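You operate a simulated robot arm through the tools that you are given. There is no shell and no other tool. Be economical: measure what you need, move in short steps, check, and stop when the job is done.

The job below is to be done with a simulated robot arm. You get a single attempt, and the scene is never put back.

Task
Tip both leftover drinks down the sink and rack the beakers.
Fine: empty the orange and the white beaker into the sink, stand them on the dish rack, then run the kitchen tap to flush and turn it off. Set down upright: orange beaker, white beaker.

Only the result counts: the job must be done as asked and must still hold three seconds after the hand-in. Knocking over, shifting, dropping, spilling or breaking anything else fails it.

Robot
A 6-joint arm with a two-finger gripper, on a carriage that runs on a rail from [-1, 1197] to [1, -1143] (x, y) and turns from -3.368 to 2.426 rad about z. Base frame: it is fixed where the carriage stands at the start and does not move with it; the origin is on the floor, on the carriage's upright axis, x ahead of it, y to its left, z up. Lengths are in mm, angles in rad, forces in N, time in s.
Its first joint turns from -2.897 to 2.897 rad. Places, roughly: dish rack [900, -600, 900]; kitchen tap [900, -300, 1200]; sink [700, -100, 800]. Payload 2.54 kg.
The TCP is the grasp point between the finger pads, 23 mm short of the fingertips. In the tool frame z runs along the fingers and y along their closing line. Largest opening 126 mm; the body of the gripper starts 82 mm behind the TCP.
Orientation is that of the tool frame in the base frame, as a unit quaternion [w, x, y, z]. With the fingers straight down and closing along the base's y, the tool's x points along the base's -x, its y along +y and its z along -z.

Tools
- The arm moves only by the tool play_rows. Its argument "increments" is a list of rows, each an object (a shift or turn left out is 0, a gripper value left out holds the last) with "grip": the closure in counts, from 0 (fully open) to 255 (shut); "xyz": the shift along the tool's x, y, z in units of 20 mm (1.0 is 20 mm), a list of three; "delta_rot": the turn, a rotation vector about the tool's x, y, z in units of 8 degrees (1.0 is 8 degrees), a list of three. In form: [{"grip": grip, "xyz": [dx, dy, dz], "delta_rot": [ax, ay, az]}, ...]. A call has 1 to 8 rows; each row shifts and turns the commanded pose from where the row before left it, along the tool's axes as they then stand. A call with a number of a shift or a turn outside -1 to 1 is refused whole. Rows are played at 5 a second. More than 50 mm and 0.15 rad between two rows, or a gripper value outside its range, and nothing of the call is played. A pose out of reach is approached as far as the arm can. The call stops where the force on the tool passes 40 N (or 10 N more than at its start, if that is more) or the arm is blocked; 0.2 s more then pass. The fingers move at their own pace and stop on an object; they squeeze with about 43 N. The grip force told is the motor's: it shows also when the fingers shut on nothing. Time passes only in rows, and 0.2 s behind the last, so rows that do not move let the fingers close. The reply holds the time, the measured pose of the TCP, the force on the tool along the base axes, the opening and the grip force, in the units named above and with some noise, with the torque about the TCP (base axes, N m) and any sound that the robot's microphone picked up.
- Cameras (640 x 400 px; columns grow to the right, rows downward): "scene" is now at [51.4, 145.9, 1619.5]; the picture's right is [-0.59, -0.81, 0.00], its down [-0.49, 0.35, -0.80] and it looks along [0.65, -0.47, -0.60] (base axes); focal length 270 px, centre (320, 200). "wrist" rides on the gripper at [82, 14, -122] in the tool frame; the picture's right is [-0.17, 0.99, 0.00], its down [-0.79, -0.13, -0.60] and it looks along [-0.59, -0.10, 0.80] (tool axes); focal length 243 px, centre (320, 200). There is no depth. A picture from a camera that has moved, and an enlarged one, comes with that camera's place and axes in the base frame and with its lens.
- capture(camera): a new picture of that camera. No time passes.
- slide_trunk(by): slides the trunk up (or, below 0, down) by that many mm; the arm and the scene camera ride with it, the base frame stays. It gives what a move gives, with no picture.
- steer(legs): drives the robot by 1 to 6 legs, each [ahead, left, turn to the left] in mm, mm and rad, along the robot's own axes; the way and the turn of a leg run together, so that a leg with both is an arc; at most 1500 mm and 3.142 rad a leg. The arm and the cameras ride along, it lands a little off, and it stops where it bumps. It keeps to its track: a leg is cut to what the track allows. It gives what a move gives.
- aim_head(pan, tilt): turns the head with the scene camera to pan (to the left, within 2.094 rad either way) and tilt (down, from -0.506 to 1.204), counted from straight ahead of the robot. It gives what a move gives.
- enlarge(camera, box): a new picture of the part [left, top, right, bottom] of that camera's present view, enlarged. No time passes.
- job_done(): hands the job in; it is judged then, once.

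Work in short steps. Places have to be worked out from the pictures, the camera data and where the tool is seen: move nearer, look again, correct. Check each grasp and each placing, and mend what went wrong. You have 120 turns and 90 pictures in all, those below and enlarged ones among them. Open the gripper and draw the arm clear of the work before you hand the job in, unless the task says otherwise; then end with one line.

The tools are called after "Call:" as a command line: name --argument value ..., lists and objects as JSON in quotes. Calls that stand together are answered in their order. play_rows: Moves the arm, as the interface text tells. Its arguments: {"type":"object","properties":{"increments":{"type":"array"}},"required":["increments"]} The other tools are called the same way: slide_trunk (by) slides the trunk up or down; steer (legs) drives the base; aim_head (pan, tilt) turns the head that bears the scene camera; capture (camera) takes a picture; enlarge (camera, box) takes an enlarged picture of a part of a camera's view; job_done () hands the job in.

At the start:

```text
t: 0.0
eef_pos: [491.3, -30.4, 1336.6]
orientation: [0.0, 0.0, 1.0, 0.0]
force: [0.4, 0.4, 0.6]
moment: [0.0, -0.01, -0.03]
grip_width: 126.3
grip_force: 0.1
trunk travel left (down, up): [-425.0, 65.0]
robot x, y, heading: [0.1, 0.7, 0.0]
head pan, tilt: [-0.654, 0.651]
```

scene: 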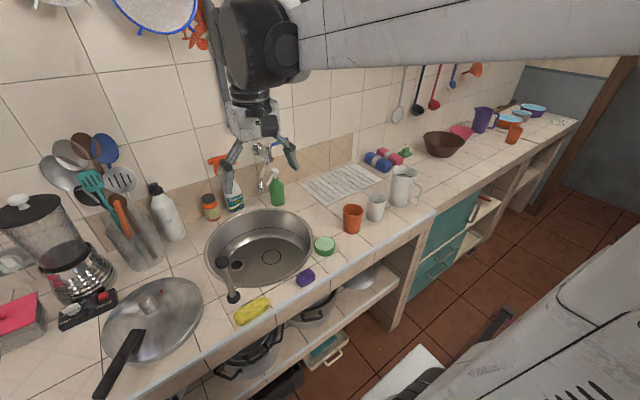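
wrist: 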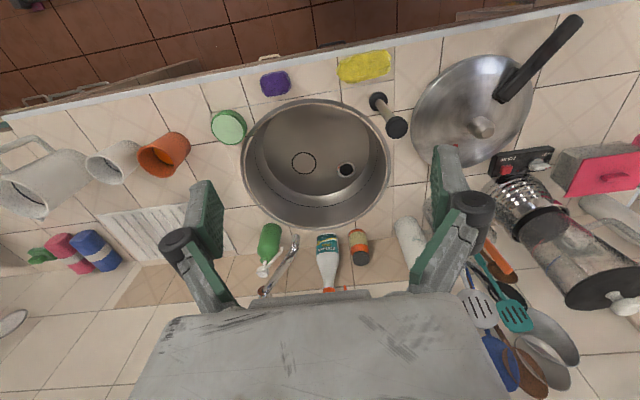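

The wrist and scene views together put the counter at about z 900, the orange beaker near (592,-393) and the sink near (711,-76). Next I look closer at the beakers, rack, and tap.

Call:
enlarge --camera "scene" --box '[200, 120, 360, 220]'

Call:
enlarge --camera "scene" --box '[300, 150, 460, 250]'

Call:
enlarge --camera "wrist" --box '[60, 80, 300, 230]'

```text
4.00 times, centred on (280, 170) of scene
camera zoom: at [51.4, 145.9, 1619.5], right [-0.59, -0.81, 0.0], down [-0.49, 0.35, -0.8], along [0.65, -0.47, -0.6], focal length 1082 px, centre (480, 320)
```

zoom: 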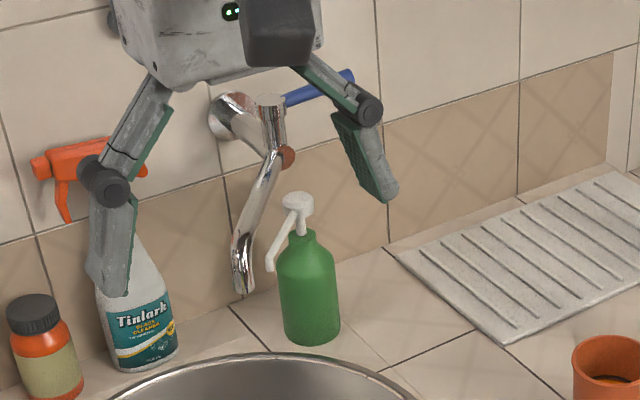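

```text
4.00 times, centred on (380, 200) of scene
camera zoom: at [51.4, 145.9, 1619.5], right [-0.59, -0.81, 0.0], down [-0.49, 0.35, -0.8], along [0.65, -0.47, -0.6], focal length 1082 px, centre (80, 200)
```

zoom: 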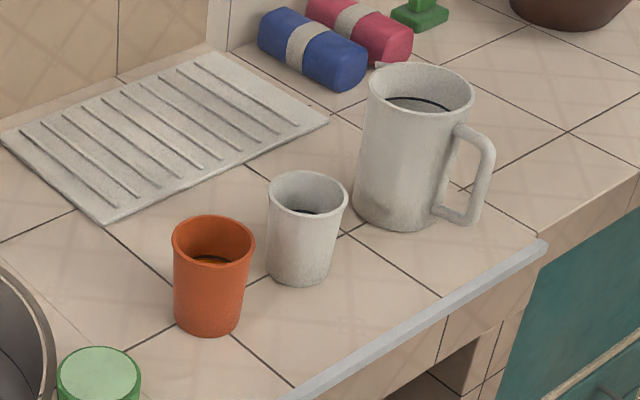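

```text
2.67 times, centred on (180, 155) of wrist
camera zoom: at [410.3, -15.8, 1456.9], right [0.17, 0.99, 0.0], down [0.79, -0.13, 0.6], along [0.59, -0.1, -0.8], focal length 647 px, centre (693, 320)
```

zoom: 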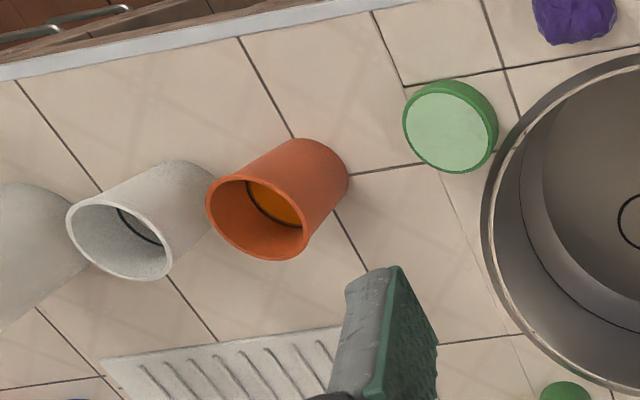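

Both beakers measure about 73 mm at the rim and 100 mm high. I place orange at (599,-404) and white at (601,-538). I slide the carriage between the sink and the beakers, then pitch the hand forward for a side grasp.

Call:
steer --legs '[[0, -300, 0]]'

Call:
play_rows --increments '[{"xyz": [-1, 0, 0]}, {"xyz": [-1, 0, 0]}, {"delta_rot": [0, -1, 0]}, {"delta_rot": [0, -1, 0]}, {"delta_rot": [0, -1, 0]}, {"delta_rot": [0, -1, 0]}, {"delta_rot": [0, -1, 0]}, {"delta_rot": [0, -1, 0]}]'

Call:
capture --camera "scene"

Call:
capture --camera "wrist"

```text
t: 2.0
eef_pos: [492.7, -326.4, 1335.5]
orientation: [-0.001, -0.002, 1.0, -0.001]
force: [0.1, -0.3, 0.7]
moment: [0.02, 0.02, -0.02]
grip_width: 126.3
grip_force: 0.0
trunk travel left (down, up): [-425.0, 65.0]
robot x, y, heading: [-0.3, -298.8, 0.004]
head pan, tilt: [-0.654, 0.651]
```

```text
t: 3.8
eef_pos: [531.9, -327.2, 1335.9]
orientation: [0.408, -0.003, 0.913, 0.001]
force: [-0.1, 0.6, 0.1]
moment: [0.01, 0.04, 0.01]
grip_width: 126.2
grip_force: 0.2
trunk travel left (down, up): [-425.0, 65.0]
robot x, y, heading: [0.6, -297.1, 0.007]
head pan, tilt: [-0.654, 0.651]
```

```text
84 pictures are left
camera scene: at [49.3, -153.7, 1619.1], right [-0.61, -0.8, 0.0], down [-0.48, 0.37, -0.8], along [0.63, -0.48, -0.61], focal length 270 px, centre (320, 200)
```

scene: 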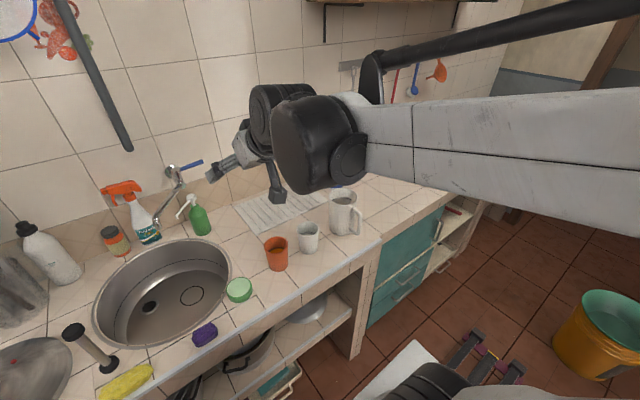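

```text
83 pictures are left
camera wrist: at [387.0, -311.9, 1355.6], right [0.11, 0.99, 0.12], down [0.08, -0.13, 0.99], along [0.99, -0.09, -0.1], focal length 243 px, centre (320, 200)
```

wrist: 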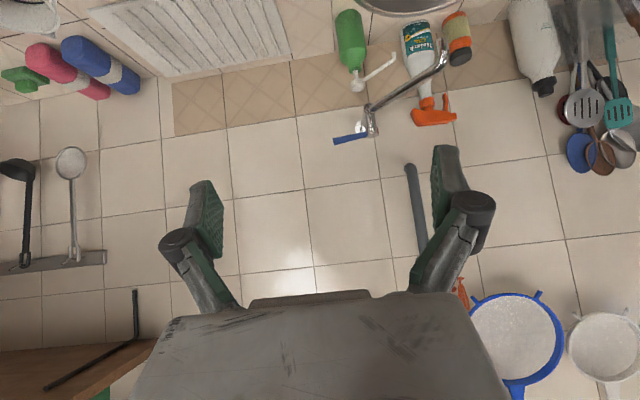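

The pitched pose (42° below horizontal) works. I lower towards the orange beaker while moving sideways to about y -400.

Call:
play_rows --increments '[{"grip": 40, "xyz": [0.95, -0.45, 0.85]}, {"xyz": [0.95, -0.45, 0.85]}, {"xyz": [0.95, -0.45, 0.85]}, {"xyz": [0.95, -0.45, 0.85]}, {"xyz": [0.95, -0.45, 0.85]}, {"xyz": [0.95, -0.45, 0.85]}, {"xyz": [0.95, -0.45, 0.85]}, {"xyz": [0.95, -0.45, 0.85]}]'

Call:
capture --camera "wrist"

```text
t: 5.6
eef_pos: [535.1, -399.0, 1132.8]
orientation: [0.406, -0.002, 0.914, 0.001]
force: [-0.4, 0.0, 0.8]
moment: [0.03, 0.0, 0.02]
grip_width: 106.1
grip_force: 0.1
trunk travel left (down, up): [-425.0, 65.0]
robot x, y, heading: [0.5, -297.2, -0.0]
head pan, tilt: [-0.654, 0.651]
```

```text
82 pictures are left
camera wrist: at [388.7, -385.2, 1152.3], right [0.11, 0.99, 0.12], down [0.09, -0.13, 0.99], along [0.99, -0.09, -0.1], focal length 243 px, centre (320, 200)
```

wrist: 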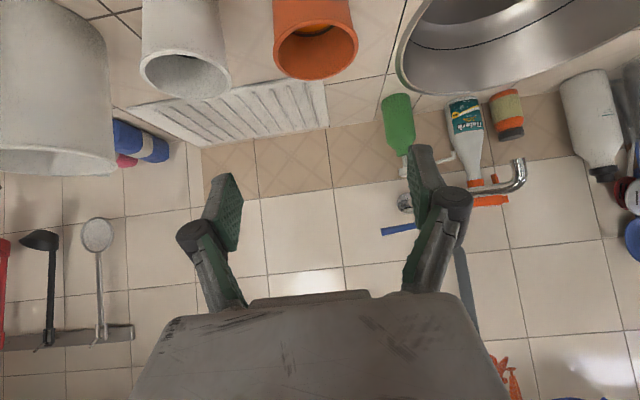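

The new view puts the orange beaker at about (590,-389) and the white one at (590,-513). I go to a pre-grasp point on the 42° approach line.

Call:
play_rows --increments '[{"grip": 60, "xyz": [0.94, 0.1, 0.51]}, {"xyz": [0.94, 0.1, 0.51]}, {"xyz": [0.94, 0.1, 0.51]}, {"xyz": [0.94, 0.1, 0.51]}, {"xyz": [0.94, 0.1, 0.51]}]'

Call:
capture --camera "wrist"

Call:
capture --camera "scene"

```text
t: 6.8
eef_pos: [518.7, -392.6, 1072.2]
orientation: [0.405, -0.002, 0.914, 0.001]
force: [0.6, -0.1, 0.7]
moment: [0.0, 0.0, 0.0]
grip_width: 96.4
grip_force: 0.1
out of reach, approached as far as the arm can: row 4, 5
trunk travel left (down, up): [-425.0, 65.0]
robot x, y, heading: [-2.1, -297.1, 0.006]
head pan, tilt: [-0.654, 0.651]
```

```text
81 pictures are left
camera wrist: at [373.5, -379.4, 1091.3], right [0.11, 0.99, 0.12], down [0.09, -0.13, 0.99], along [0.99, -0.09, -0.1], focal length 243 px, centre (320, 200)
```

wrist: 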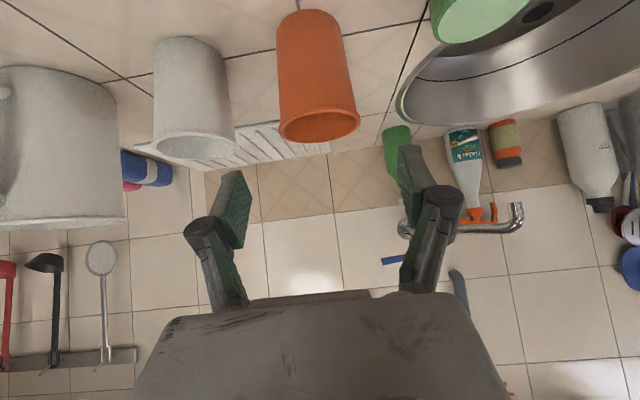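

```text
80 pictures are left
camera scene: at [49.1, -153.7, 1619.1], right [-0.61, -0.8, 0.0], down [-0.48, 0.37, -0.8], along [0.63, -0.48, -0.61], focal length 270 px, centre (320, 200)
```

scene: 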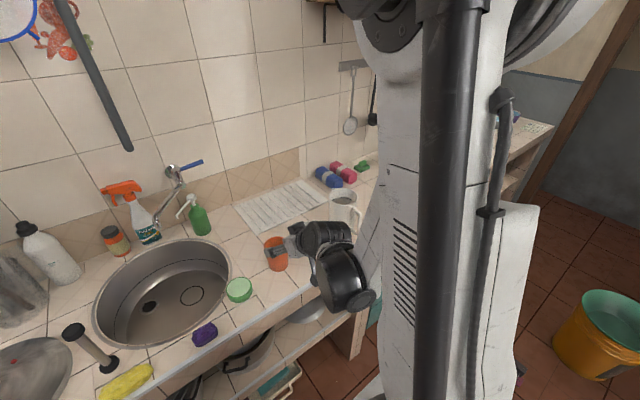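

The arm folds too far at this height, so I lower the trunk to bring the pose back into reach. I start with a small slide.

Call:
slide_trunk --by -50

Call:
play_rows --increments '[{"grip": 60}]'

```text
t: 7.8
eef_pos: [519.9, -395.0, 1022.2]
orientation: [0.407, -0.002, 0.914, 0.001]
force: [0.1, 0.4, 0.4]
moment: [-0.02, 0.02, 0.02]
grip_width: 96.4
grip_force: 0.1
trunk travel left (down, up): [-375.0, 115.0]
robot x, y, heading: [2.8, -297.3, 0.007]
head pan, tilt: [-0.654, 0.651]
```

```text
t: 8.2
eef_pos: [519.2, -394.4, 1021.5]
orientation: [0.406, -0.002, 0.914, 0.001]
force: [0.2, 1.1, 0.4]
moment: [0.02, 0.02, 0.02]
grip_width: 96.4
grip_force: 0.1
trunk travel left (down, up): [-375.0, 115.0]
robot x, y, heading: [2.7, -294.7, 0.007]
head pan, tilt: [-0.654, 0.651]
```

The pose holds relative to the trunk. I lower 60 mm more to about z 962, then move forward around the beaker.

Call:
slide_trunk --by -62

Call:
play_rows --increments '[{"grip": 60, "xyz": [-0.67, 0.04, 0.74]}, {"xyz": [-0.67, 0.04, 0.74]}]'

Call:
capture --camera "wrist"

Call:
enlarge --camera "scene" --box '[200, 160, 400, 285]'

```text
t: 9.2
eef_pos: [520.2, -391.8, 960.4]
orientation: [0.405, -0.002, 0.914, 0.001]
force: [-0.1, 0.5, -0.4]
moment: [-0.01, 0.02, 0.0]
grip_width: 96.3
grip_force: 0.0
trunk travel left (down, up): [-313.0, 177.0]
robot x, y, heading: [1.6, -297.6, 0.008]
head pan, tilt: [-0.654, 0.651]
```

```text
t: 9.8
eef_pos: [559.1, -393.0, 959.9]
orientation: [0.407, -0.003, 0.914, 0.001]
force: [-0.1, -0.6, 0.4]
moment: [0.02, 0.02, 0.01]
grip_width: 96.3
grip_force: 0.1
trunk travel left (down, up): [-313.0, 177.0]
robot x, y, heading: [2.1, -295.9, 0.005]
head pan, tilt: [-0.654, 0.651]
```

```text
79 pictures are left
camera wrist: at [413.4, -379.7, 979.1], right [0.11, 0.99, 0.12], down [0.09, -0.13, 0.99], along [0.99, -0.09, -0.1], focal length 243 px, centre (320, 200)
```

wrist: 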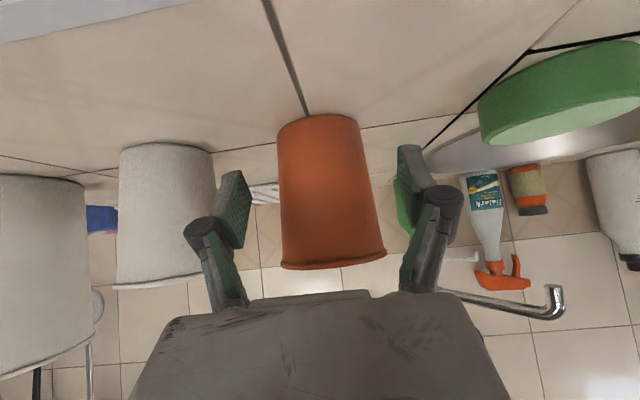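

```text
3.20 times, centred on (300, 222) of scene
camera zoom: at [49.2, -153.8, 1507.1], right [-0.61, -0.8, 0.0], down [-0.48, 0.37, -0.8], along [0.63, -0.48, -0.61], focal length 866 px, centre (384, 128)
```

zoom: 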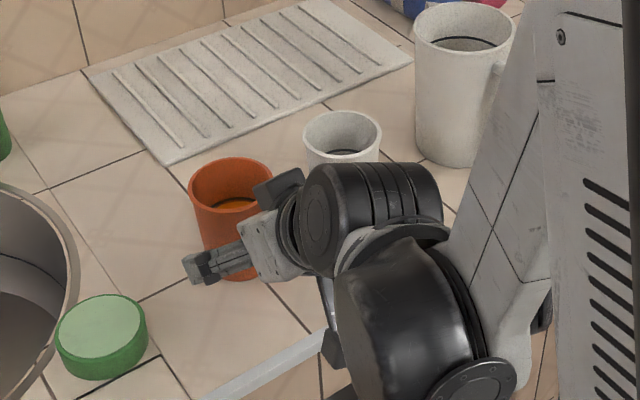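

The beaker is centred between the fingers. I move forward the last 30 mm and close.

Call:
play_rows --increments '[{"grip": 60, "xyz": [-0.5, 0.05, 0.6]}, {"xyz": [-0.5, 0.05, 0.6]}, {"grip": 255}, {"grip": 255}, {"grip": 255}, {"grip": 255}, {"grip": 255}]'

Call:
capture --camera "wrist"

```text
t: 11.4
eef_pos: [591.2, -390.6, 958.9]
orientation: [0.406, -0.002, 0.914, 0.001]
force: [0.0, 1.2, 5.8]
moment: [0.02, -0.03, 0.02]
grip_width: 60.1
grip_force: 43.0
trunk travel left (down, up): [-313.0, 177.0]
robot x, y, heading: [0.3, -294.5, 0.009]
head pan, tilt: [-0.654, 0.651]
```

```text
77 pictures are left
camera wrist: at [445.1, -376.5, 978.7], right [0.11, 0.99, 0.12], down [0.09, -0.13, 0.99], along [0.99, -0.09, -0.1], focal length 243 px, centre (320, 200)
```

wrist: 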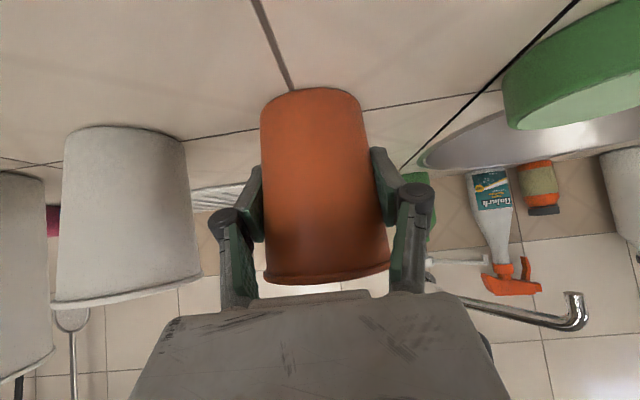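

Gripped at 60 mm. I lift gently to about z 1040.

Call:
play_rows --increments '[{"xyz": [-0.25, 0, -0.22]}, {"xyz": [-0.5, 0, -0.45]}, {"xyz": [-0.5, 0, -0.45]}, {"xyz": [-0.5, 0, -0.45]}, {"xyz": [-0.5, 0, -0.45]}, {"xyz": [-0.5, 0, -0.45]}, {"xyz": [-0.25, 0, -0.22]}]'

Call:
capture --camera "wrist"

Call:
enlarge --camera "scene" --box '[200, 160, 400, 285]'

```text
t: 13.0
eef_pos: [589.2, -389.7, 1038.2]
orientation: [0.406, -0.002, 0.914, 0.001]
force: [-0.1, 0.3, -1.2]
moment: [0.01, 0.02, -0.02]
grip_width: 60.8
grip_force: 42.9
trunk travel left (down, up): [-313.0, 177.0]
robot x, y, heading: [-2.9, -299.7, 0.005]
head pan, tilt: [-0.654, 0.651]
```

```text
76 pictures are left
camera wrist: at [444.6, -376.3, 1058.2], right [0.11, 0.99, 0.12], down [0.09, -0.13, 0.99], along [0.99, -0.09, -0.1], focal length 243 px, centre (320, 200)
```

wrist: 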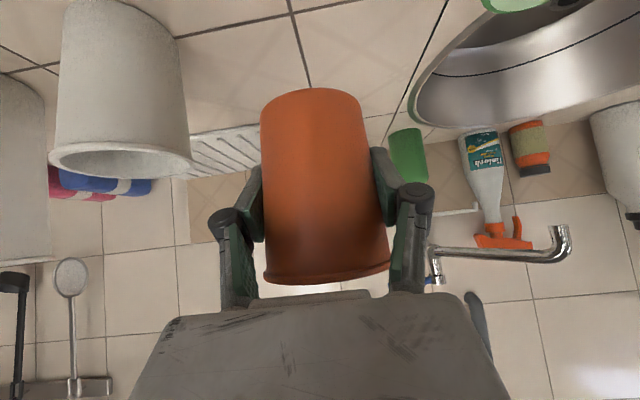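

```text
3.20 times, centred on (300, 222) of scene
camera zoom: at [49.3, -153.7, 1507.1], right [-0.61, -0.8, 0.0], down [-0.48, 0.37, -0.8], along [0.63, -0.48, -0.61], focal length 866 px, centre (384, 128)
```

zoom: 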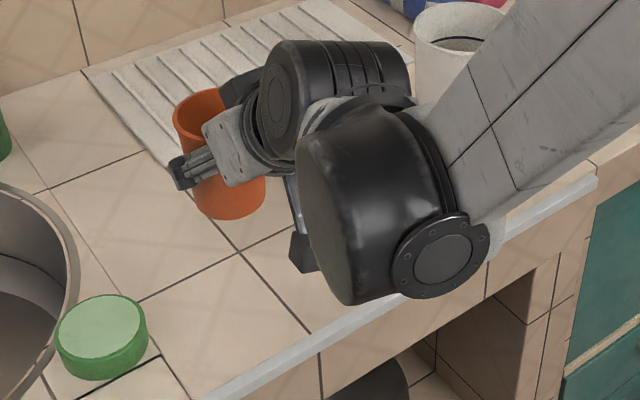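

The beaker is lifted upright. The spout tip is around (752,-135,1145), so I will pour at about (680,-40), clear of it. I carry it smoothly over the sink.

Call:
play_rows --increments '[{"xyz": [-0.14, 0.3, 0.156]}, {"xyz": [-0.14, 0.6, 0.156]}, {"xyz": [-0.14, 0.85, 0.156]}, {"xyz": [-0.14, 0.85, 0.156]}, {"xyz": [-0.14, 0.85, 0.156]}, {"xyz": [-0.14, 0.85, 0.156]}, {"xyz": [-0.14, 0.85, 0.156]}, {"xyz": [-0.14, 0.85, 0.156]}]'

Call:
play_rows --increments '[{"xyz": [-0.14, 0.85, 0.156]}, {"xyz": [-0.14, 0.85, 0.156]}, {"xyz": [-0.14, 0.85, 0.156]}, {"xyz": [-0.14, 0.85, 0.156]}, {"xyz": [-0.14, 0.85, 0.156]}, {"xyz": [-0.14, 0.85, 0.156]}, {"xyz": [-0.14, 0.85, 0.156]}, {"xyz": [-0.14, 0.85, 0.156]}]'

Call:
play_rows --increments '[{"xyz": [-0.14, 0.85, 0.156]}, {"xyz": [-0.14, 0.85, 0.156]}, {"xyz": [-0.14, 0.85, 0.156]}, {"xyz": [-0.14, 0.85, 0.156]}, {"xyz": [-0.14, 0.6, 0.156]}, {"xyz": [-0.14, 0.3, 0.156]}]'

Call:
capture --camera "scene"

Call:
capture --camera "wrist"

```text
t: 14.8
eef_pos: [622.7, -266.8, 1038.4]
orientation: [0.406, -0.002, 0.914, 0.001]
force: [0.1, 0.4, -1.1]
moment: [0.02, -0.01, 0.03]
grip_width: 60.8
grip_force: 42.9
trunk travel left (down, up): [-313.0, 177.0]
robot x, y, heading: [-1.3, -297.9, 0.009]
head pan, tilt: [-0.654, 0.651]
```

```text
t: 16.6
eef_pos: [655.5, -132.1, 1038.5]
orientation: [0.406, -0.002, 0.914, 0.001]
force: [0.5, 0.6, -1.6]
moment: [0.01, 0.01, 0.02]
grip_width: 60.4
grip_force: 43.5
trunk travel left (down, up): [-313.0, 177.0]
robot x, y, heading: [2.0, -297.5, 0.006]
head pan, tilt: [-0.654, 0.651]
```

```text
t: 18.0
eef_pos: [680.5, -47.7, 1038.8]
orientation: [0.406, -0.002, 0.914, 0.001]
force: [0.1, 0.2, -1.1]
moment: [0.03, 0.0, 0.01]
grip_width: 60.4
grip_force: 42.9
trunk travel left (down, up): [-313.0, 177.0]
robot x, y, heading: [1.3, -298.0, 0.006]
head pan, tilt: [-0.654, 0.651]
```

```text
74 pictures are left
camera scene: at [49.4, -153.7, 1507.0], right [-0.61, -0.8, 0.0], down [-0.48, 0.37, -0.8], along [0.63, -0.48, -0.61], focal length 270 px, centre (320, 200)
```

scene: 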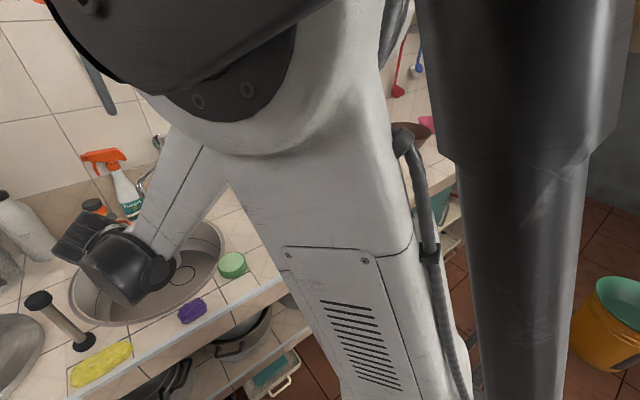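

```text
73 pictures are left
camera wrist: at [535.0, -32.9, 1058.7], right [0.11, 0.99, 0.12], down [0.09, -0.13, 0.99], along [0.99, -0.09, -0.1], focal length 243 px, centre (320, 200)
```

wrist: 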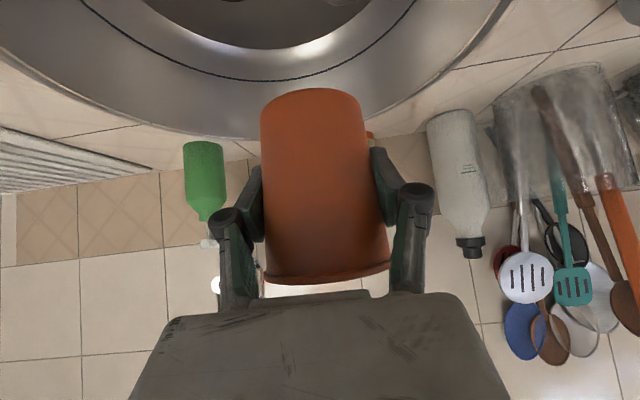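

It is over the sink. I raise 40 mm for wrist clearance, then tilt about the world x axis towards -y.

Call:
play_rows --increments '[{"xyz": [-0.74, 0, -0.67]}, {"xyz": [-0.74, 0, -0.67]}, {"delta_rot": [-0.669, 0, 0.743]}, {"delta_rot": [-0.669, 0, 0.743]}, {"delta_rot": [-0.669, 0, 0.743]}, {"delta_rot": [-0.669, 0, 0.743]}, {"delta_rot": [-0.669, 0, 0.743]}, {"delta_rot": [-0.669, 0, 0.743]}]'

Call:
capture --camera "scene"

Call:
capture --camera "wrist"

```text
t: 19.8
eef_pos: [680.9, -48.4, 1078.6]
orientation: [0.37, 0.163, 0.835, 0.373]
force: [0.3, 0.1, -2.8]
moment: [-0.02, -0.01, -0.01]
grip_width: 60.6
grip_force: 42.5
trunk travel left (down, up): [-313.0, 177.0]
robot x, y, heading: [3.9, -299.4, 0.006]
head pan, tilt: [-0.654, 0.651]
```

```text
72 pictures are left
camera scene: at [49.4, -153.6, 1507.0], right [-0.61, -0.8, 0.0], down [-0.48, 0.37, -0.8], along [0.63, -0.48, -0.61], focal length 270 px, centre (320, 200)
```

scene: 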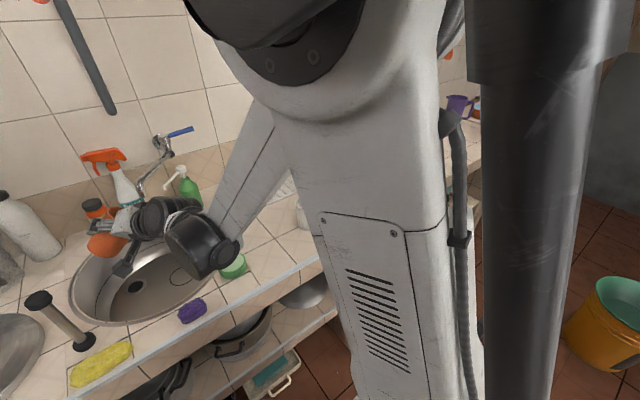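

```text
71 pictures are left
camera wrist: at [535.4, -53.6, 1102.0], right [0.11, 0.57, 0.82], down [0.09, -0.82, 0.56], along [0.99, 0.01, -0.14], focal length 243 px, centre (320, 200)
```

wrist: 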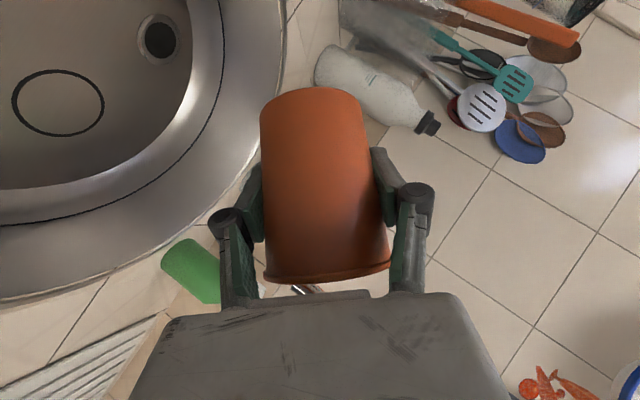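

It is tilted 48°, and the rim is still over the basin. I continue tilting.

Call:
play_rows --increments '[{"delta_rot": [-0.669, 0, 0.743]}, {"delta_rot": [-0.669, 0, 0.743]}, {"delta_rot": [-0.669, 0, 0.743]}, {"delta_rot": [-0.669, 0, 0.743]}, {"delta_rot": [-0.669, 0, 0.743]}, {"delta_rot": [-0.669, 0, 0.743]}, {"delta_rot": [-0.669, 0, 0.743]}, {"delta_rot": [-0.669, 0, 0.743]}]'

Call:
capture --camera "scene"

Call:
capture --camera "wrist"

```text
t: 21.6
eef_pos: [684.3, -47.2, 1084.3]
orientation: [0.224, 0.336, 0.512, 0.758]
force: [0.8, 0.2, -0.4]
moment: [0.0, 0.01, 0.01]
grip_width: 60.4
grip_force: 43.6
out of reach, approached as far as the arm can: row 8
trunk travel left (down, up): [-313.0, 177.0]
robot x, y, heading: [2.3, -298.6, 0.006]
head pan, tilt: [-0.654, 0.651]
```

```text
70 pictures are left
camera scene: at [49.2, -153.8, 1507.1], right [-0.61, -0.8, 0.0], down [-0.48, 0.37, -0.8], along [0.63, -0.48, -0.61], focal length 270 px, centre (320, 200)
```

scene: 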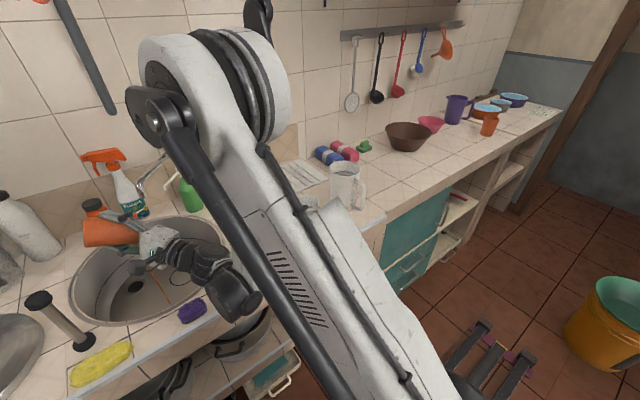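

```text
69 pictures are left
camera wrist: at [539.5, -70.6, 1088.3], right [0.12, -0.48, 0.87], down [0.09, -0.87, -0.49], along [0.99, 0.13, -0.06], focal length 243 px, centre (320, 200)
```

wrist: 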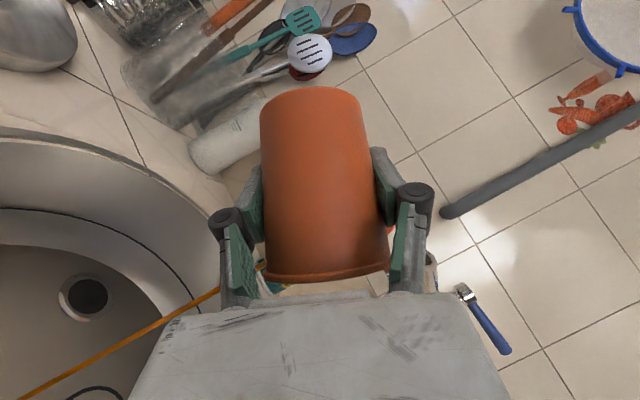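

The stream falls into the basin at about 112° of tilt. I hold to drain.

Call:
play_rows --increments '[{}, {}, {}, {}, {}, {}, {}, {}]'

Call:
play_rows --increments '[{}, {}, {}, {}, {}, {}, {}, {}]'

Call:
enlarge --camera "scene" --box '[50, 180, 290, 330]'

Call:
capture --camera "wrist"

```text
t: 23.4
eef_pos: [683.9, -46.5, 1083.2]
orientation: [0.224, 0.337, 0.513, 0.757]
force: [0.2, 0.4, -0.7]
moment: [-0.03, 0.03, 0.0]
grip_width: 59.9
grip_force: 42.8
trunk travel left (down, up): [-313.0, 177.0]
robot x, y, heading: [-3.4, -297.5, 0.002]
head pan, tilt: [-0.654, 0.651]
```

```text
t: 25.2
eef_pos: [685.5, -46.4, 1081.9]
orientation: [0.224, 0.336, 0.514, 0.757]
force: [-0.1, -0.5, -0.8]
moment: [0.0, 0.0, 0.0]
grip_width: 60.0
grip_force: 43.2
trunk travel left (down, up): [-313.0, 177.0]
robot x, y, heading: [-1.1, -296.7, 0.009]
head pan, tilt: [-0.654, 0.651]
```

```text
2.67 times, centred on (170, 255) of scene
camera zoom: at [49.3, -153.7, 1507.1], right [-0.61, -0.8, 0.0], down [-0.48, 0.37, -0.8], along [0.63, -0.48, -0.61], focal length 721 px, centre (720, 53)
```

zoom: 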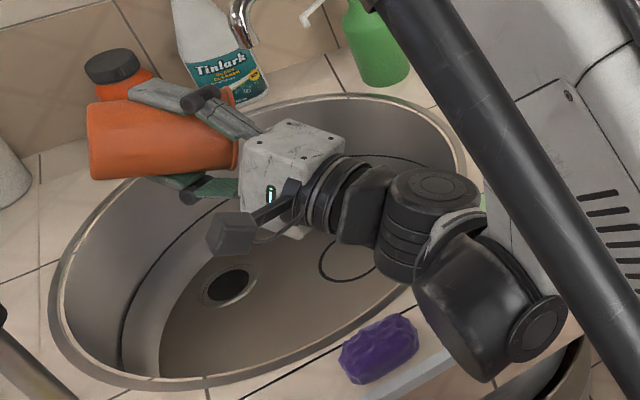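

```text
67 pictures are left
camera wrist: at [539.7, -70.5, 1088.3], right [0.12, -0.48, 0.87], down [0.09, -0.87, -0.49], along [0.99, 0.13, -0.06], focal length 243 px, centre (320, 200)
```

wrist: 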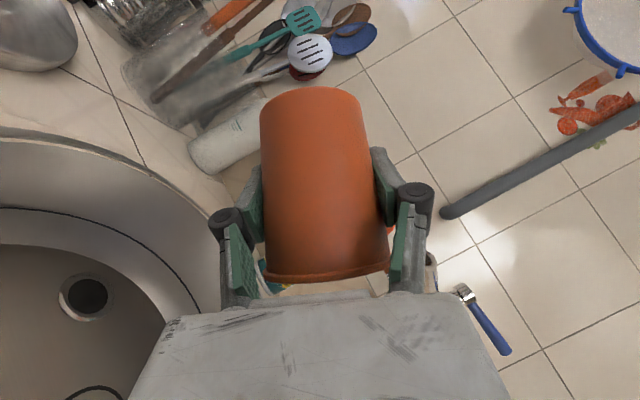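

Drained: the stream has stopped. I rotate it back upright.

Call:
play_rows --increments '[{"delta_rot": [0.669, 0, -0.743]}, {"delta_rot": [0.669, 0, -0.743]}, {"delta_rot": [0.669, 0, -0.743]}, {"delta_rot": [0.669, 0, -0.743]}, {"delta_rot": [0.669, 0, -0.743]}, {"delta_rot": [0.669, 0, -0.743]}, {"delta_rot": [0.669, 0, -0.743]}]'

Call:
play_rows --increments '[{"delta_rot": [0.669, 0, -0.743]}, {"delta_rot": [0.669, 0, -0.743]}, {"delta_rot": [0.669, 0, -0.743]}, {"delta_rot": [0.669, 0, -0.743]}, {"delta_rot": [0.669, 0, -0.743]}, {"delta_rot": [0.669, 0, -0.743]}, {"delta_rot": [0.669, 0, -0.743]}]'

Call:
capture --camera "wrist"

```text
t: 26.8
eef_pos: [684.4, -46.0, 1084.5]
orientation: [0.358, 0.191, 0.808, 0.428]
force: [0.5, 0.0, -0.9]
moment: [0.04, 0.0, -0.01]
grip_width: 60.1
grip_force: 43.0
trunk travel left (down, up): [-313.0, 177.0]
robot x, y, heading: [3.4, -300.8, 0.008]
head pan, tilt: [-0.654, 0.651]
```

```text
t: 28.4
eef_pos: [683.7, -45.9, 1083.7]
orientation: [0.406, -0.003, 0.914, 0.0]
force: [0.4, -1.2, -0.6]
moment: [-0.02, 0.0, -0.02]
grip_width: 60.2
grip_force: 43.6
trunk travel left (down, up): [-313.0, 177.0]
robot x, y, heading: [0.1, -300.0, 0.005]
head pan, tilt: [-0.654, 0.651]
```

```text
66 pictures are left
camera wrist: at [539.3, -32.3, 1103.2], right [0.11, 0.99, 0.12], down [0.09, -0.13, 0.99], along [0.99, -0.09, -0.1], focal length 243 px, centre (320, 200)
```

wrist: 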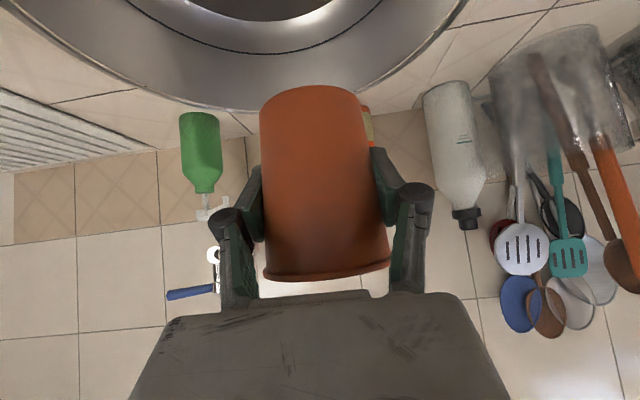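

It is upright and empty. The rack spans about x 763–975 and y -742 to -399. I will stand orange near (880,-560), so I move the carriage and the arm over.

Call:
steer --legs '[[0, -150, 0]]'

Call:
play_rows --increments '[{"xyz": [0, -1, 0]}, {"xyz": [0, -1, 0]}, {"xyz": [0, -1, 0]}, {"xyz": [0, -1, 0]}, {"xyz": [0, -1, 0]}, {"xyz": [0, -1, 0]}, {"xyz": [0, -1, 0]}, {"xyz": [0, -1, 0]}]'

Call:
play_rows --increments '[{"xyz": [0, -1, 0]}, {"xyz": [0, -1, 0]}, {"xyz": [0, -1, 0]}, {"xyz": [0, -1, 0]}, {"xyz": [0, -1, 0]}, {"xyz": [0, -1, 0]}, {"xyz": [0, -1, 0]}, {"xyz": [0, -1, 0]}]'

Call:
capture --camera "wrist"

Call:
capture --camera "scene"

```text
t: 29.8
eef_pos: [684.7, -195.3, 1083.7]
orientation: [0.406, -0.003, 0.914, 0.001]
force: [-0.3, -0.3, -0.1]
moment: [0.01, -0.01, -0.03]
grip_width: 60.2
grip_force: 43.1
trunk travel left (down, up): [-313.0, 177.0]
robot x, y, heading: [-1.7, -448.1, 0.006]
head pan, tilt: [-0.654, 0.651]
```

```text
t: 31.6
eef_pos: [687.2, -356.2, 1083.4]
orientation: [0.406, -0.003, 0.914, 0.002]
force: [0.3, 0.4, -0.5]
moment: [0.03, -0.01, -0.01]
grip_width: 60.1
grip_force: 42.3
trunk travel left (down, up): [-313.0, 177.0]
robot x, y, heading: [-2.5, -448.7, 0.006]
head pan, tilt: [-0.654, 0.651]
```

```text
t: 33.4
eef_pos: [685.8, -516.8, 1084.7]
orientation: [0.406, -0.003, 0.914, 0.001]
force: [0.1, -0.1, -0.7]
moment: [0.02, 0.02, 0.0]
grip_width: 60.2
grip_force: 43.2
trunk travel left (down, up): [-313.0, 177.0]
robot x, y, heading: [-3.9, -444.9, 0.008]
head pan, tilt: [-0.654, 0.651]
```

```text
65 pictures are left
camera wrist: at [539.6, -502.1, 1103.6], right [0.11, 0.99, 0.12], down [0.09, -0.13, 0.99], along [0.99, -0.09, -0.1], focal length 243 px, centre (320, 200)
```

wrist: 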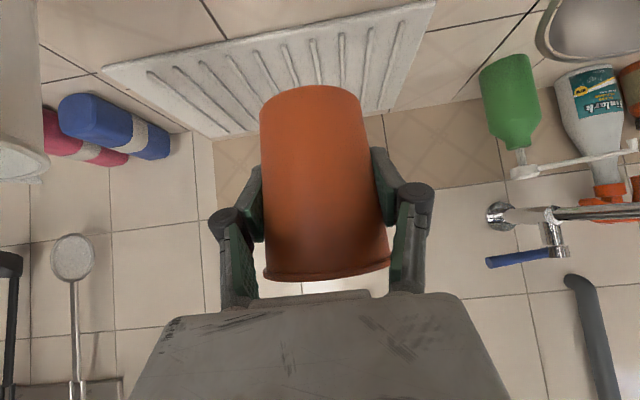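

```text
64 pictures are left
camera scene: at [49.4, -303.5, 1507.0], right [-0.6, -0.8, 0.0], down [-0.48, 0.37, -0.8], along [0.63, -0.48, -0.61], focal length 270 px, centre (320, 200)
```

scene: 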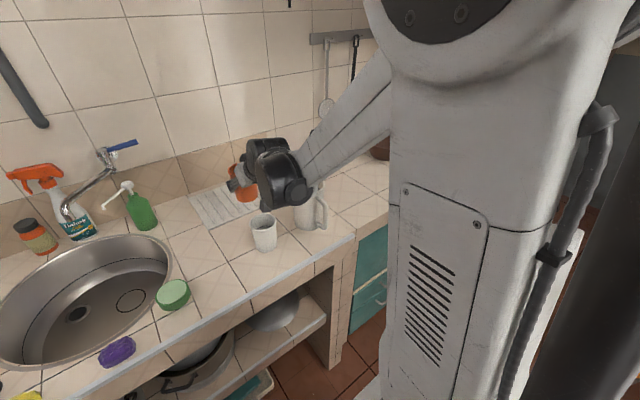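

The rack estimate is confirmed at x 766–975, y -750 to -393. I advance above (870,-560).

Call:
play_rows --increments '[{"xyz": [-0.615, -0.27, 0.684]}, {"xyz": [-0.615, -0.27, 0.684]}, {"xyz": [-0.615, -0.27, 0.684]}, {"xyz": [-0.615, -0.27, 0.684]}, {"xyz": [-0.615, -0.27, 0.684]}, {"xyz": [-0.615, -0.27, 0.684]}, {"xyz": [-0.615, -0.27, 0.684]}, {"xyz": [-0.615, -0.27, 0.684]}]'

Call:
play_rows --increments '[{"xyz": [-0.615, 0, 0.684]}, {"xyz": [-0.615, 0, 0.684]}, {"xyz": [0.743, 0, 0.669]}, {"xyz": [0.743, 0, 0.669]}, {"xyz": [0.743, 0, 0.669]}]'

Call:
capture --camera "wrist"

Call:
enlarge --camera "scene" --box '[160, 100, 360, 225]'

```text
t: 35.1
eef_pos: [832.1, -559.3, 1082.9]
orientation: [0.406, -0.003, 0.914, 0.002]
force: [0.1, -1.0, -0.1]
moment: [-0.01, 0.01, -0.02]
grip_width: 60.3
grip_force: 43.0
trunk travel left (down, up): [-313.0, 177.0]
robot x, y, heading: [-3.8, -452.0, 0.007]
head pan, tilt: [-0.654, 0.651]
```

```text
t: 36.4
eef_pos: [872.0, -557.6, 1022.7]
orientation: [0.406, -0.002, 0.914, 0.001]
force: [-0.6, -0.4, -0.5]
moment: [-0.01, -0.01, -0.03]
grip_width: 60.3
grip_force: 43.1
trunk travel left (down, up): [-313.0, 177.0]
robot x, y, heading: [-1.0, -447.7, 0.003]
head pan, tilt: [-0.654, 0.651]
```

```text
63 pictures are left
camera wrist: at [726.0, -544.2, 1042.5], right [0.11, 0.99, 0.12], down [0.09, -0.13, 0.99], along [0.99, -0.09, -0.1], focal length 243 px, centre (320, 200)
```

wrist: 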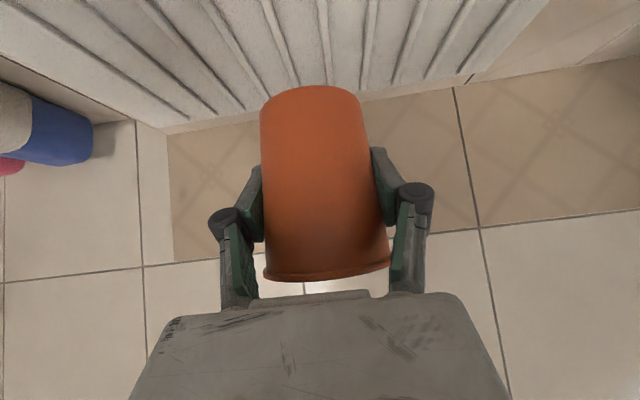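

```text
3.20 times, centred on (260, 162) of scene
camera zoom: at [49.4, -303.5, 1507.0], right [-0.6, -0.8, 0.0], down [-0.48, 0.37, -0.8], along [0.63, -0.48, -0.61], focal length 866 px, centre (512, 320)
```

zoom: 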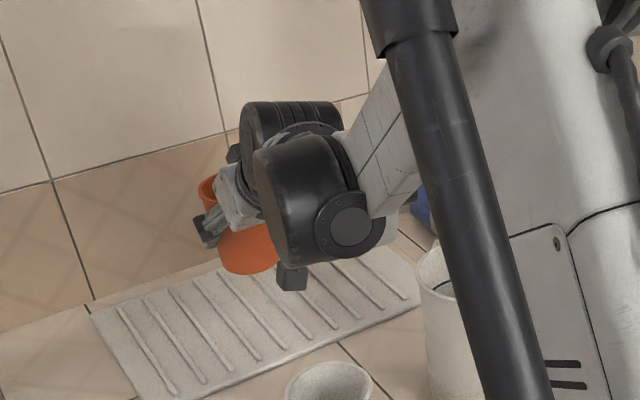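

Base clearance is about 50 mm. I lower 38 mm, then creep down watching the force.

Call:
play_rows --increments '[{"xyz": [0.47, 0, 0.424]}, {"xyz": [0.47, 0, 0.424]}, {"xyz": [0.47, 0, 0.424]}, {}]'

Call:
play_rows --increments '[{"xyz": [0.111, 0, 0.1]}, {"xyz": [0.111, 0, 0.1]}, {}]'

Call:
capture --camera "wrist"

```text
t: 37.4
eef_pos: [871.9, -556.9, 985.7]
orientation: [0.406, -0.002, 0.914, 0.001]
force: [-0.2, 0.3, 0.5]
moment: [-0.01, 0.0, 0.04]
grip_width: 60.2
grip_force: 42.7
trunk travel left (down, up): [-313.0, 177.0]
robot x, y, heading: [-0.7, -450.0, 0.004]
head pan, tilt: [-0.654, 0.651]
```

```text
t: 38.1
eef_pos: [872.1, -559.0, 978.9]
orientation: [0.406, -0.002, 0.914, 0.001]
force: [0.1, 1.2, 0.1]
moment: [0.02, 0.01, -0.03]
grip_width: 60.3
grip_force: 42.7
trunk travel left (down, up): [-313.0, 177.0]
robot x, y, heading: [2.0, -452.8, 0.005]
head pan, tilt: [-0.654, 0.651]
```

```text
61 pictures are left
camera wrist: at [725.4, -544.5, 998.5], right [0.11, 0.99, 0.12], down [0.09, -0.13, 0.99], along [0.99, -0.09, -0.1], focal length 243 px, centre (320, 200)
```

wrist: 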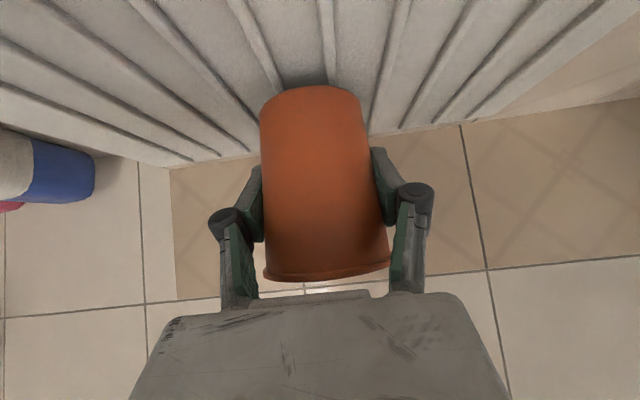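

The base is very close to the rack. I creep down further in small steps.

Call:
play_rows --increments '[{"xyz": [0.074, 0, 0.067]}, {"xyz": [0.074, 0, 0.067]}, {}]'

Call:
play_rows --increments '[{"xyz": [0.074, 0, 0.067]}, {"xyz": [0.074, 0, 0.067]}, {}]'

```text
t: 39.0
eef_pos: [870.8, -559.8, 974.9]
orientation: [0.406, -0.003, 0.914, 0.002]
force: [0.3, -0.6, -0.6]
moment: [-0.01, 0.04, 0.01]
grip_width: 60.4
grip_force: 43.3
trunk travel left (down, up): [-313.0, 177.0]
robot x, y, heading: [-0.3, -445.8, 0.007]
head pan, tilt: [-0.654, 0.651]
```

```text
t: 39.8
eef_pos: [870.0, -559.6, 972.7]
orientation: [0.408, -0.002, 0.913, 0.001]
force: [6.7, -1.5, 19.2]
moment: [-0.08, -0.33, 0.01]
grip_width: 60.2
grip_force: 42.9
trunk travel left (down, up): [-313.0, 177.0]
robot x, y, heading: [-0.3, -443.4, 0.005]
head pan, tilt: [-0.654, 0.651]
```

Contact: 19 N upward. I release partly (about 80 mm) and look.

Call:
play_rows --increments '[{"xyz": [-0.037, 0, -0.033]}, {"grip": 100}, {"grip": 90}, {}]'

Call:
capture --camera "wrist"

```text
t: 40.8
eef_pos: [871.0, -558.0, 972.3]
orientation: [0.406, -0.003, 0.914, 0.002]
force: [0.4, 0.5, -0.5]
moment: [-0.01, 0.0, -0.02]
grip_width: 81.6
grip_force: 0.0
trunk travel left (down, up): [-313.0, 177.0]
robot x, y, heading: [-1.1, -449.2, 0.007]
head pan, tilt: [-0.654, 0.651]
```

```text
60 pictures are left
camera wrist: at [724.9, -544.2, 991.5], right [0.11, 0.99, 0.12], down [0.09, -0.13, 0.99], along [0.99, -0.09, -0.1], focal length 243 px, centre (320, 200)
```

wrist: 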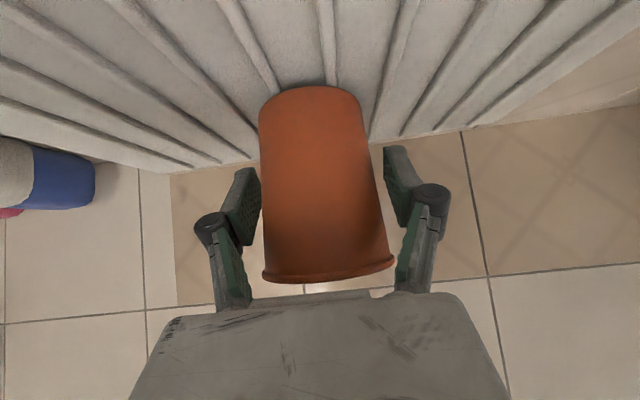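

The beaker stands upright on the rack. I retreat along the tool axis, up and back, to avoid the white beaker behind.

Call:
play_rows --increments '[{"grip": 60}, {"xyz": [0, 0, -1]}, {"xyz": [0, 0, -1]}, {"xyz": [0, 0, -1]}, {"xyz": [0, 0, -1]}, {"xyz": [-0.74, 0, -0.67]}, {"xyz": [-0.74, 0, -0.67]}, {"xyz": [-0.74, 0, -0.67]}]'

Call:
capture --camera "wrist"

```text
t: 42.5
eef_pos: [812.6, -559.2, 1085.0]
orientation: [0.406, -0.003, 0.914, 0.002]
force: [-0.2, 0.1, -0.3]
moment: [-0.01, 0.03, 0.0]
grip_width: 96.7
grip_force: 0.2
trunk travel left (down, up): [-313.0, 177.0]
robot x, y, heading: [0.2, -447.8, 0.006]
head pan, tilt: [-0.654, 0.651]
```

```text
59 pictures are left
camera wrist: at [667.0, -544.3, 1105.3], right [0.11, 0.99, 0.12], down [0.09, -0.13, 0.99], along [0.99, -0.09, -0.1], focal length 243 px, centre (320, 200)
```

wrist: 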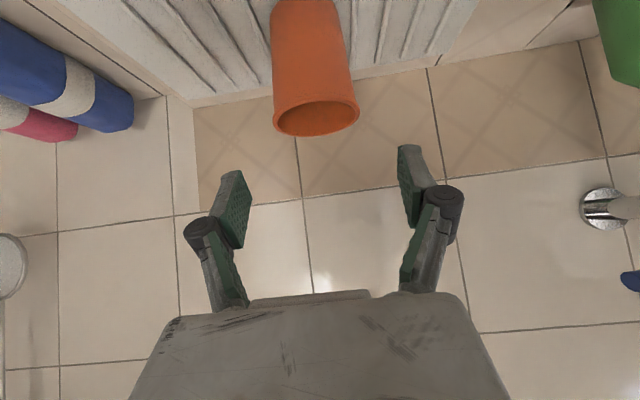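

Orange stands well. I go back to the white beaker near (590,-513): sideways first, then back above it.

Call:
play_rows --increments '[{"xyz": [0, 1, 0]}, {"xyz": [0, 1, 0]}, {"xyz": [0.669, 0.05, -0.743]}, {"xyz": [0.669, 0.05, -0.743]}, {"xyz": [0.669, 0.05, -0.743]}, {"xyz": [0.669, 0.05, -0.743]}, {"xyz": [0.669, 0.05, -0.743]}, {"xyz": [0.669, 0.05, -0.743]}]'

Call:
play_rows --increments '[{"xyz": [0.669, 0, -0.743]}, {"xyz": [0.669, 0, -0.743]}, {"xyz": [0.669, 0, -0.743]}, {"xyz": [0.669, 0, -0.743]}, {"xyz": [0.669, 0, -0.743]}, {"xyz": [0.669, 0, -0.743]}, {"xyz": [0.669, 0, -0.743]}, {"xyz": [0.669, 0, -0.743]}]'

Call:
capture --camera "wrist"

Call:
capture --camera "scene"

```text
t: 44.4
eef_pos: [690.0, -515.0, 1085.9]
orientation: [0.406, -0.003, 0.914, 0.002]
force: [0.5, 0.9, -0.7]
moment: [0.02, -0.02, -0.04]
grip_width: 96.6
grip_force: 0.1
trunk travel left (down, up): [-313.0, 177.0]
robot x, y, heading: [2.5, -449.1, 0.006]
head pan, tilt: [-0.654, 0.651]
```

```text
t: 46.1
eef_pos: [531.1, -511.8, 1087.3]
orientation: [0.406, -0.003, 0.914, 0.001]
force: [0.2, 0.0, -0.2]
moment: [0.0, 0.0, 0.0]
grip_width: 96.5
grip_force: 0.1
trunk travel left (down, up): [-313.0, 177.0]
robot x, y, heading: [1.4, -449.2, 0.005]
head pan, tilt: [-0.654, 0.651]
```

```text
58 pictures are left
camera wrist: at [385.3, -498.7, 1106.2], right [0.1, 0.99, 0.12], down [0.09, -0.13, 0.99], along [0.99, -0.09, -0.1], focal length 243 px, centre (320, 200)
```

wrist: 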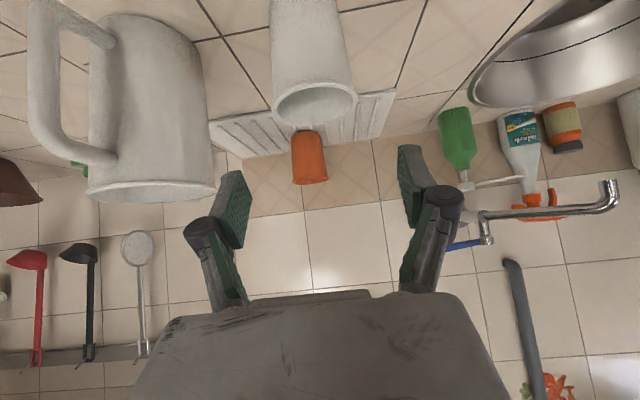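

```text
57 pictures are left
camera scene: at [3.7, -339.3, 1521.7], right [-0.97, -0.25, 0.0], down [-0.12, 0.45, -0.88], along [0.22, -0.85, -0.47], focal length 270 px, centre (320, 200)
```

scene: 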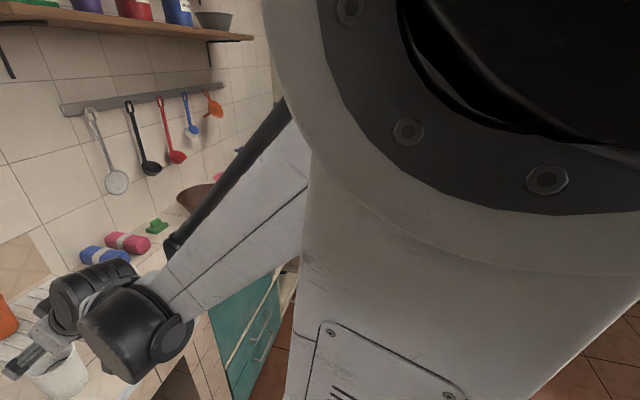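

The white rim is centred at (590,-511), aligned with the hand. Only the scene camera view has changed, with its head nudged aside. I lower with the trunk.

Call:
slide_trunk --by -125

Call:
capture --camera "wrist"

```text
t: 47.7
eef_pos: [531.0, -513.6, 961.5]
orientation: [0.406, -0.002, 0.914, 0.0]
force: [0.3, 0.6, -0.3]
moment: [0.02, -0.01, -0.04]
grip_width: 96.4
grip_force: 0.0
trunk travel left (down, up): [-188.0, 302.0]
robot x, y, heading: [-1.0, -447.7, 0.003]
head pan, tilt: [-0.654, 0.651]
```

```text
56 pictures are left
camera wrist: at [385.6, -499.3, 981.4], right [0.11, 0.99, 0.12], down [0.09, -0.13, 0.99], along [0.99, -0.09, -0.1], focal length 243 px, centre (320, 200)
```

wrist: 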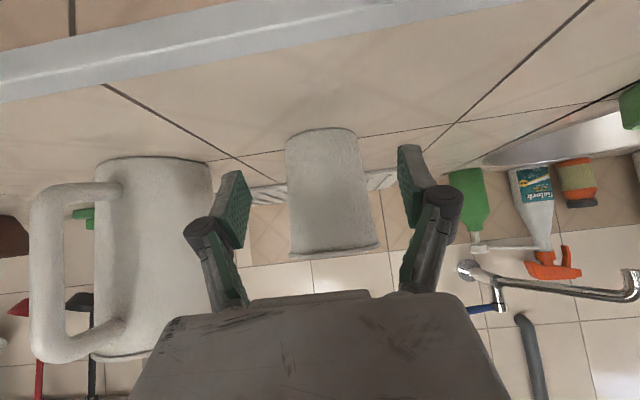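

The beaker sits between the fingers, about 4 mm to +y. I advance 59 mm with that correction and grip.

Call:
play_rows --increments '[{"grip": 60, "xyz": [-0.5, 0.05, 0.555]}, {"xyz": [-0.5, 0.05, 0.555]}, {"xyz": [-0.5, 0.05, 0.555]}, {"xyz": [-0.48, 0.05, 0.53]}]'

Call:
capture --camera "wrist"

```text
t: 48.7
eef_pos: [590.0, -510.3, 960.7]
orientation: [0.406, -0.002, 0.914, 0.001]
force: [0.5, -0.3, -0.2]
moment: [-0.03, -0.01, -0.01]
grip_width: 96.0
grip_force: 0.0
trunk travel left (down, up): [-188.0, 302.0]
robot x, y, heading: [1.7, -450.7, 0.009]
head pan, tilt: [-0.654, 0.651]
```

```text
55 pictures are left
camera wrist: at [444.3, -495.5, 980.4], right [0.11, 0.99, 0.12], down [0.09, -0.13, 0.99], along [0.99, -0.09, -0.1], focal length 243 px, centre (320, 200)
```

wrist: 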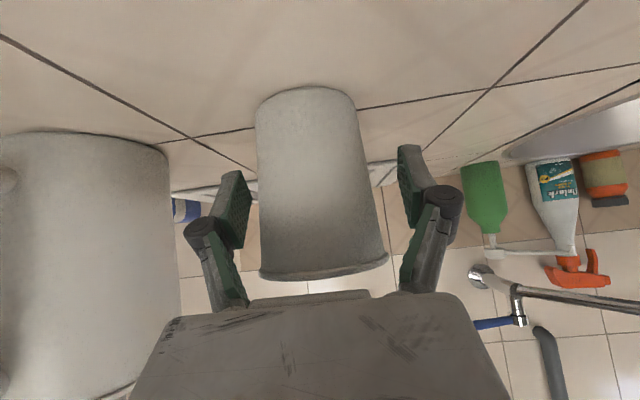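

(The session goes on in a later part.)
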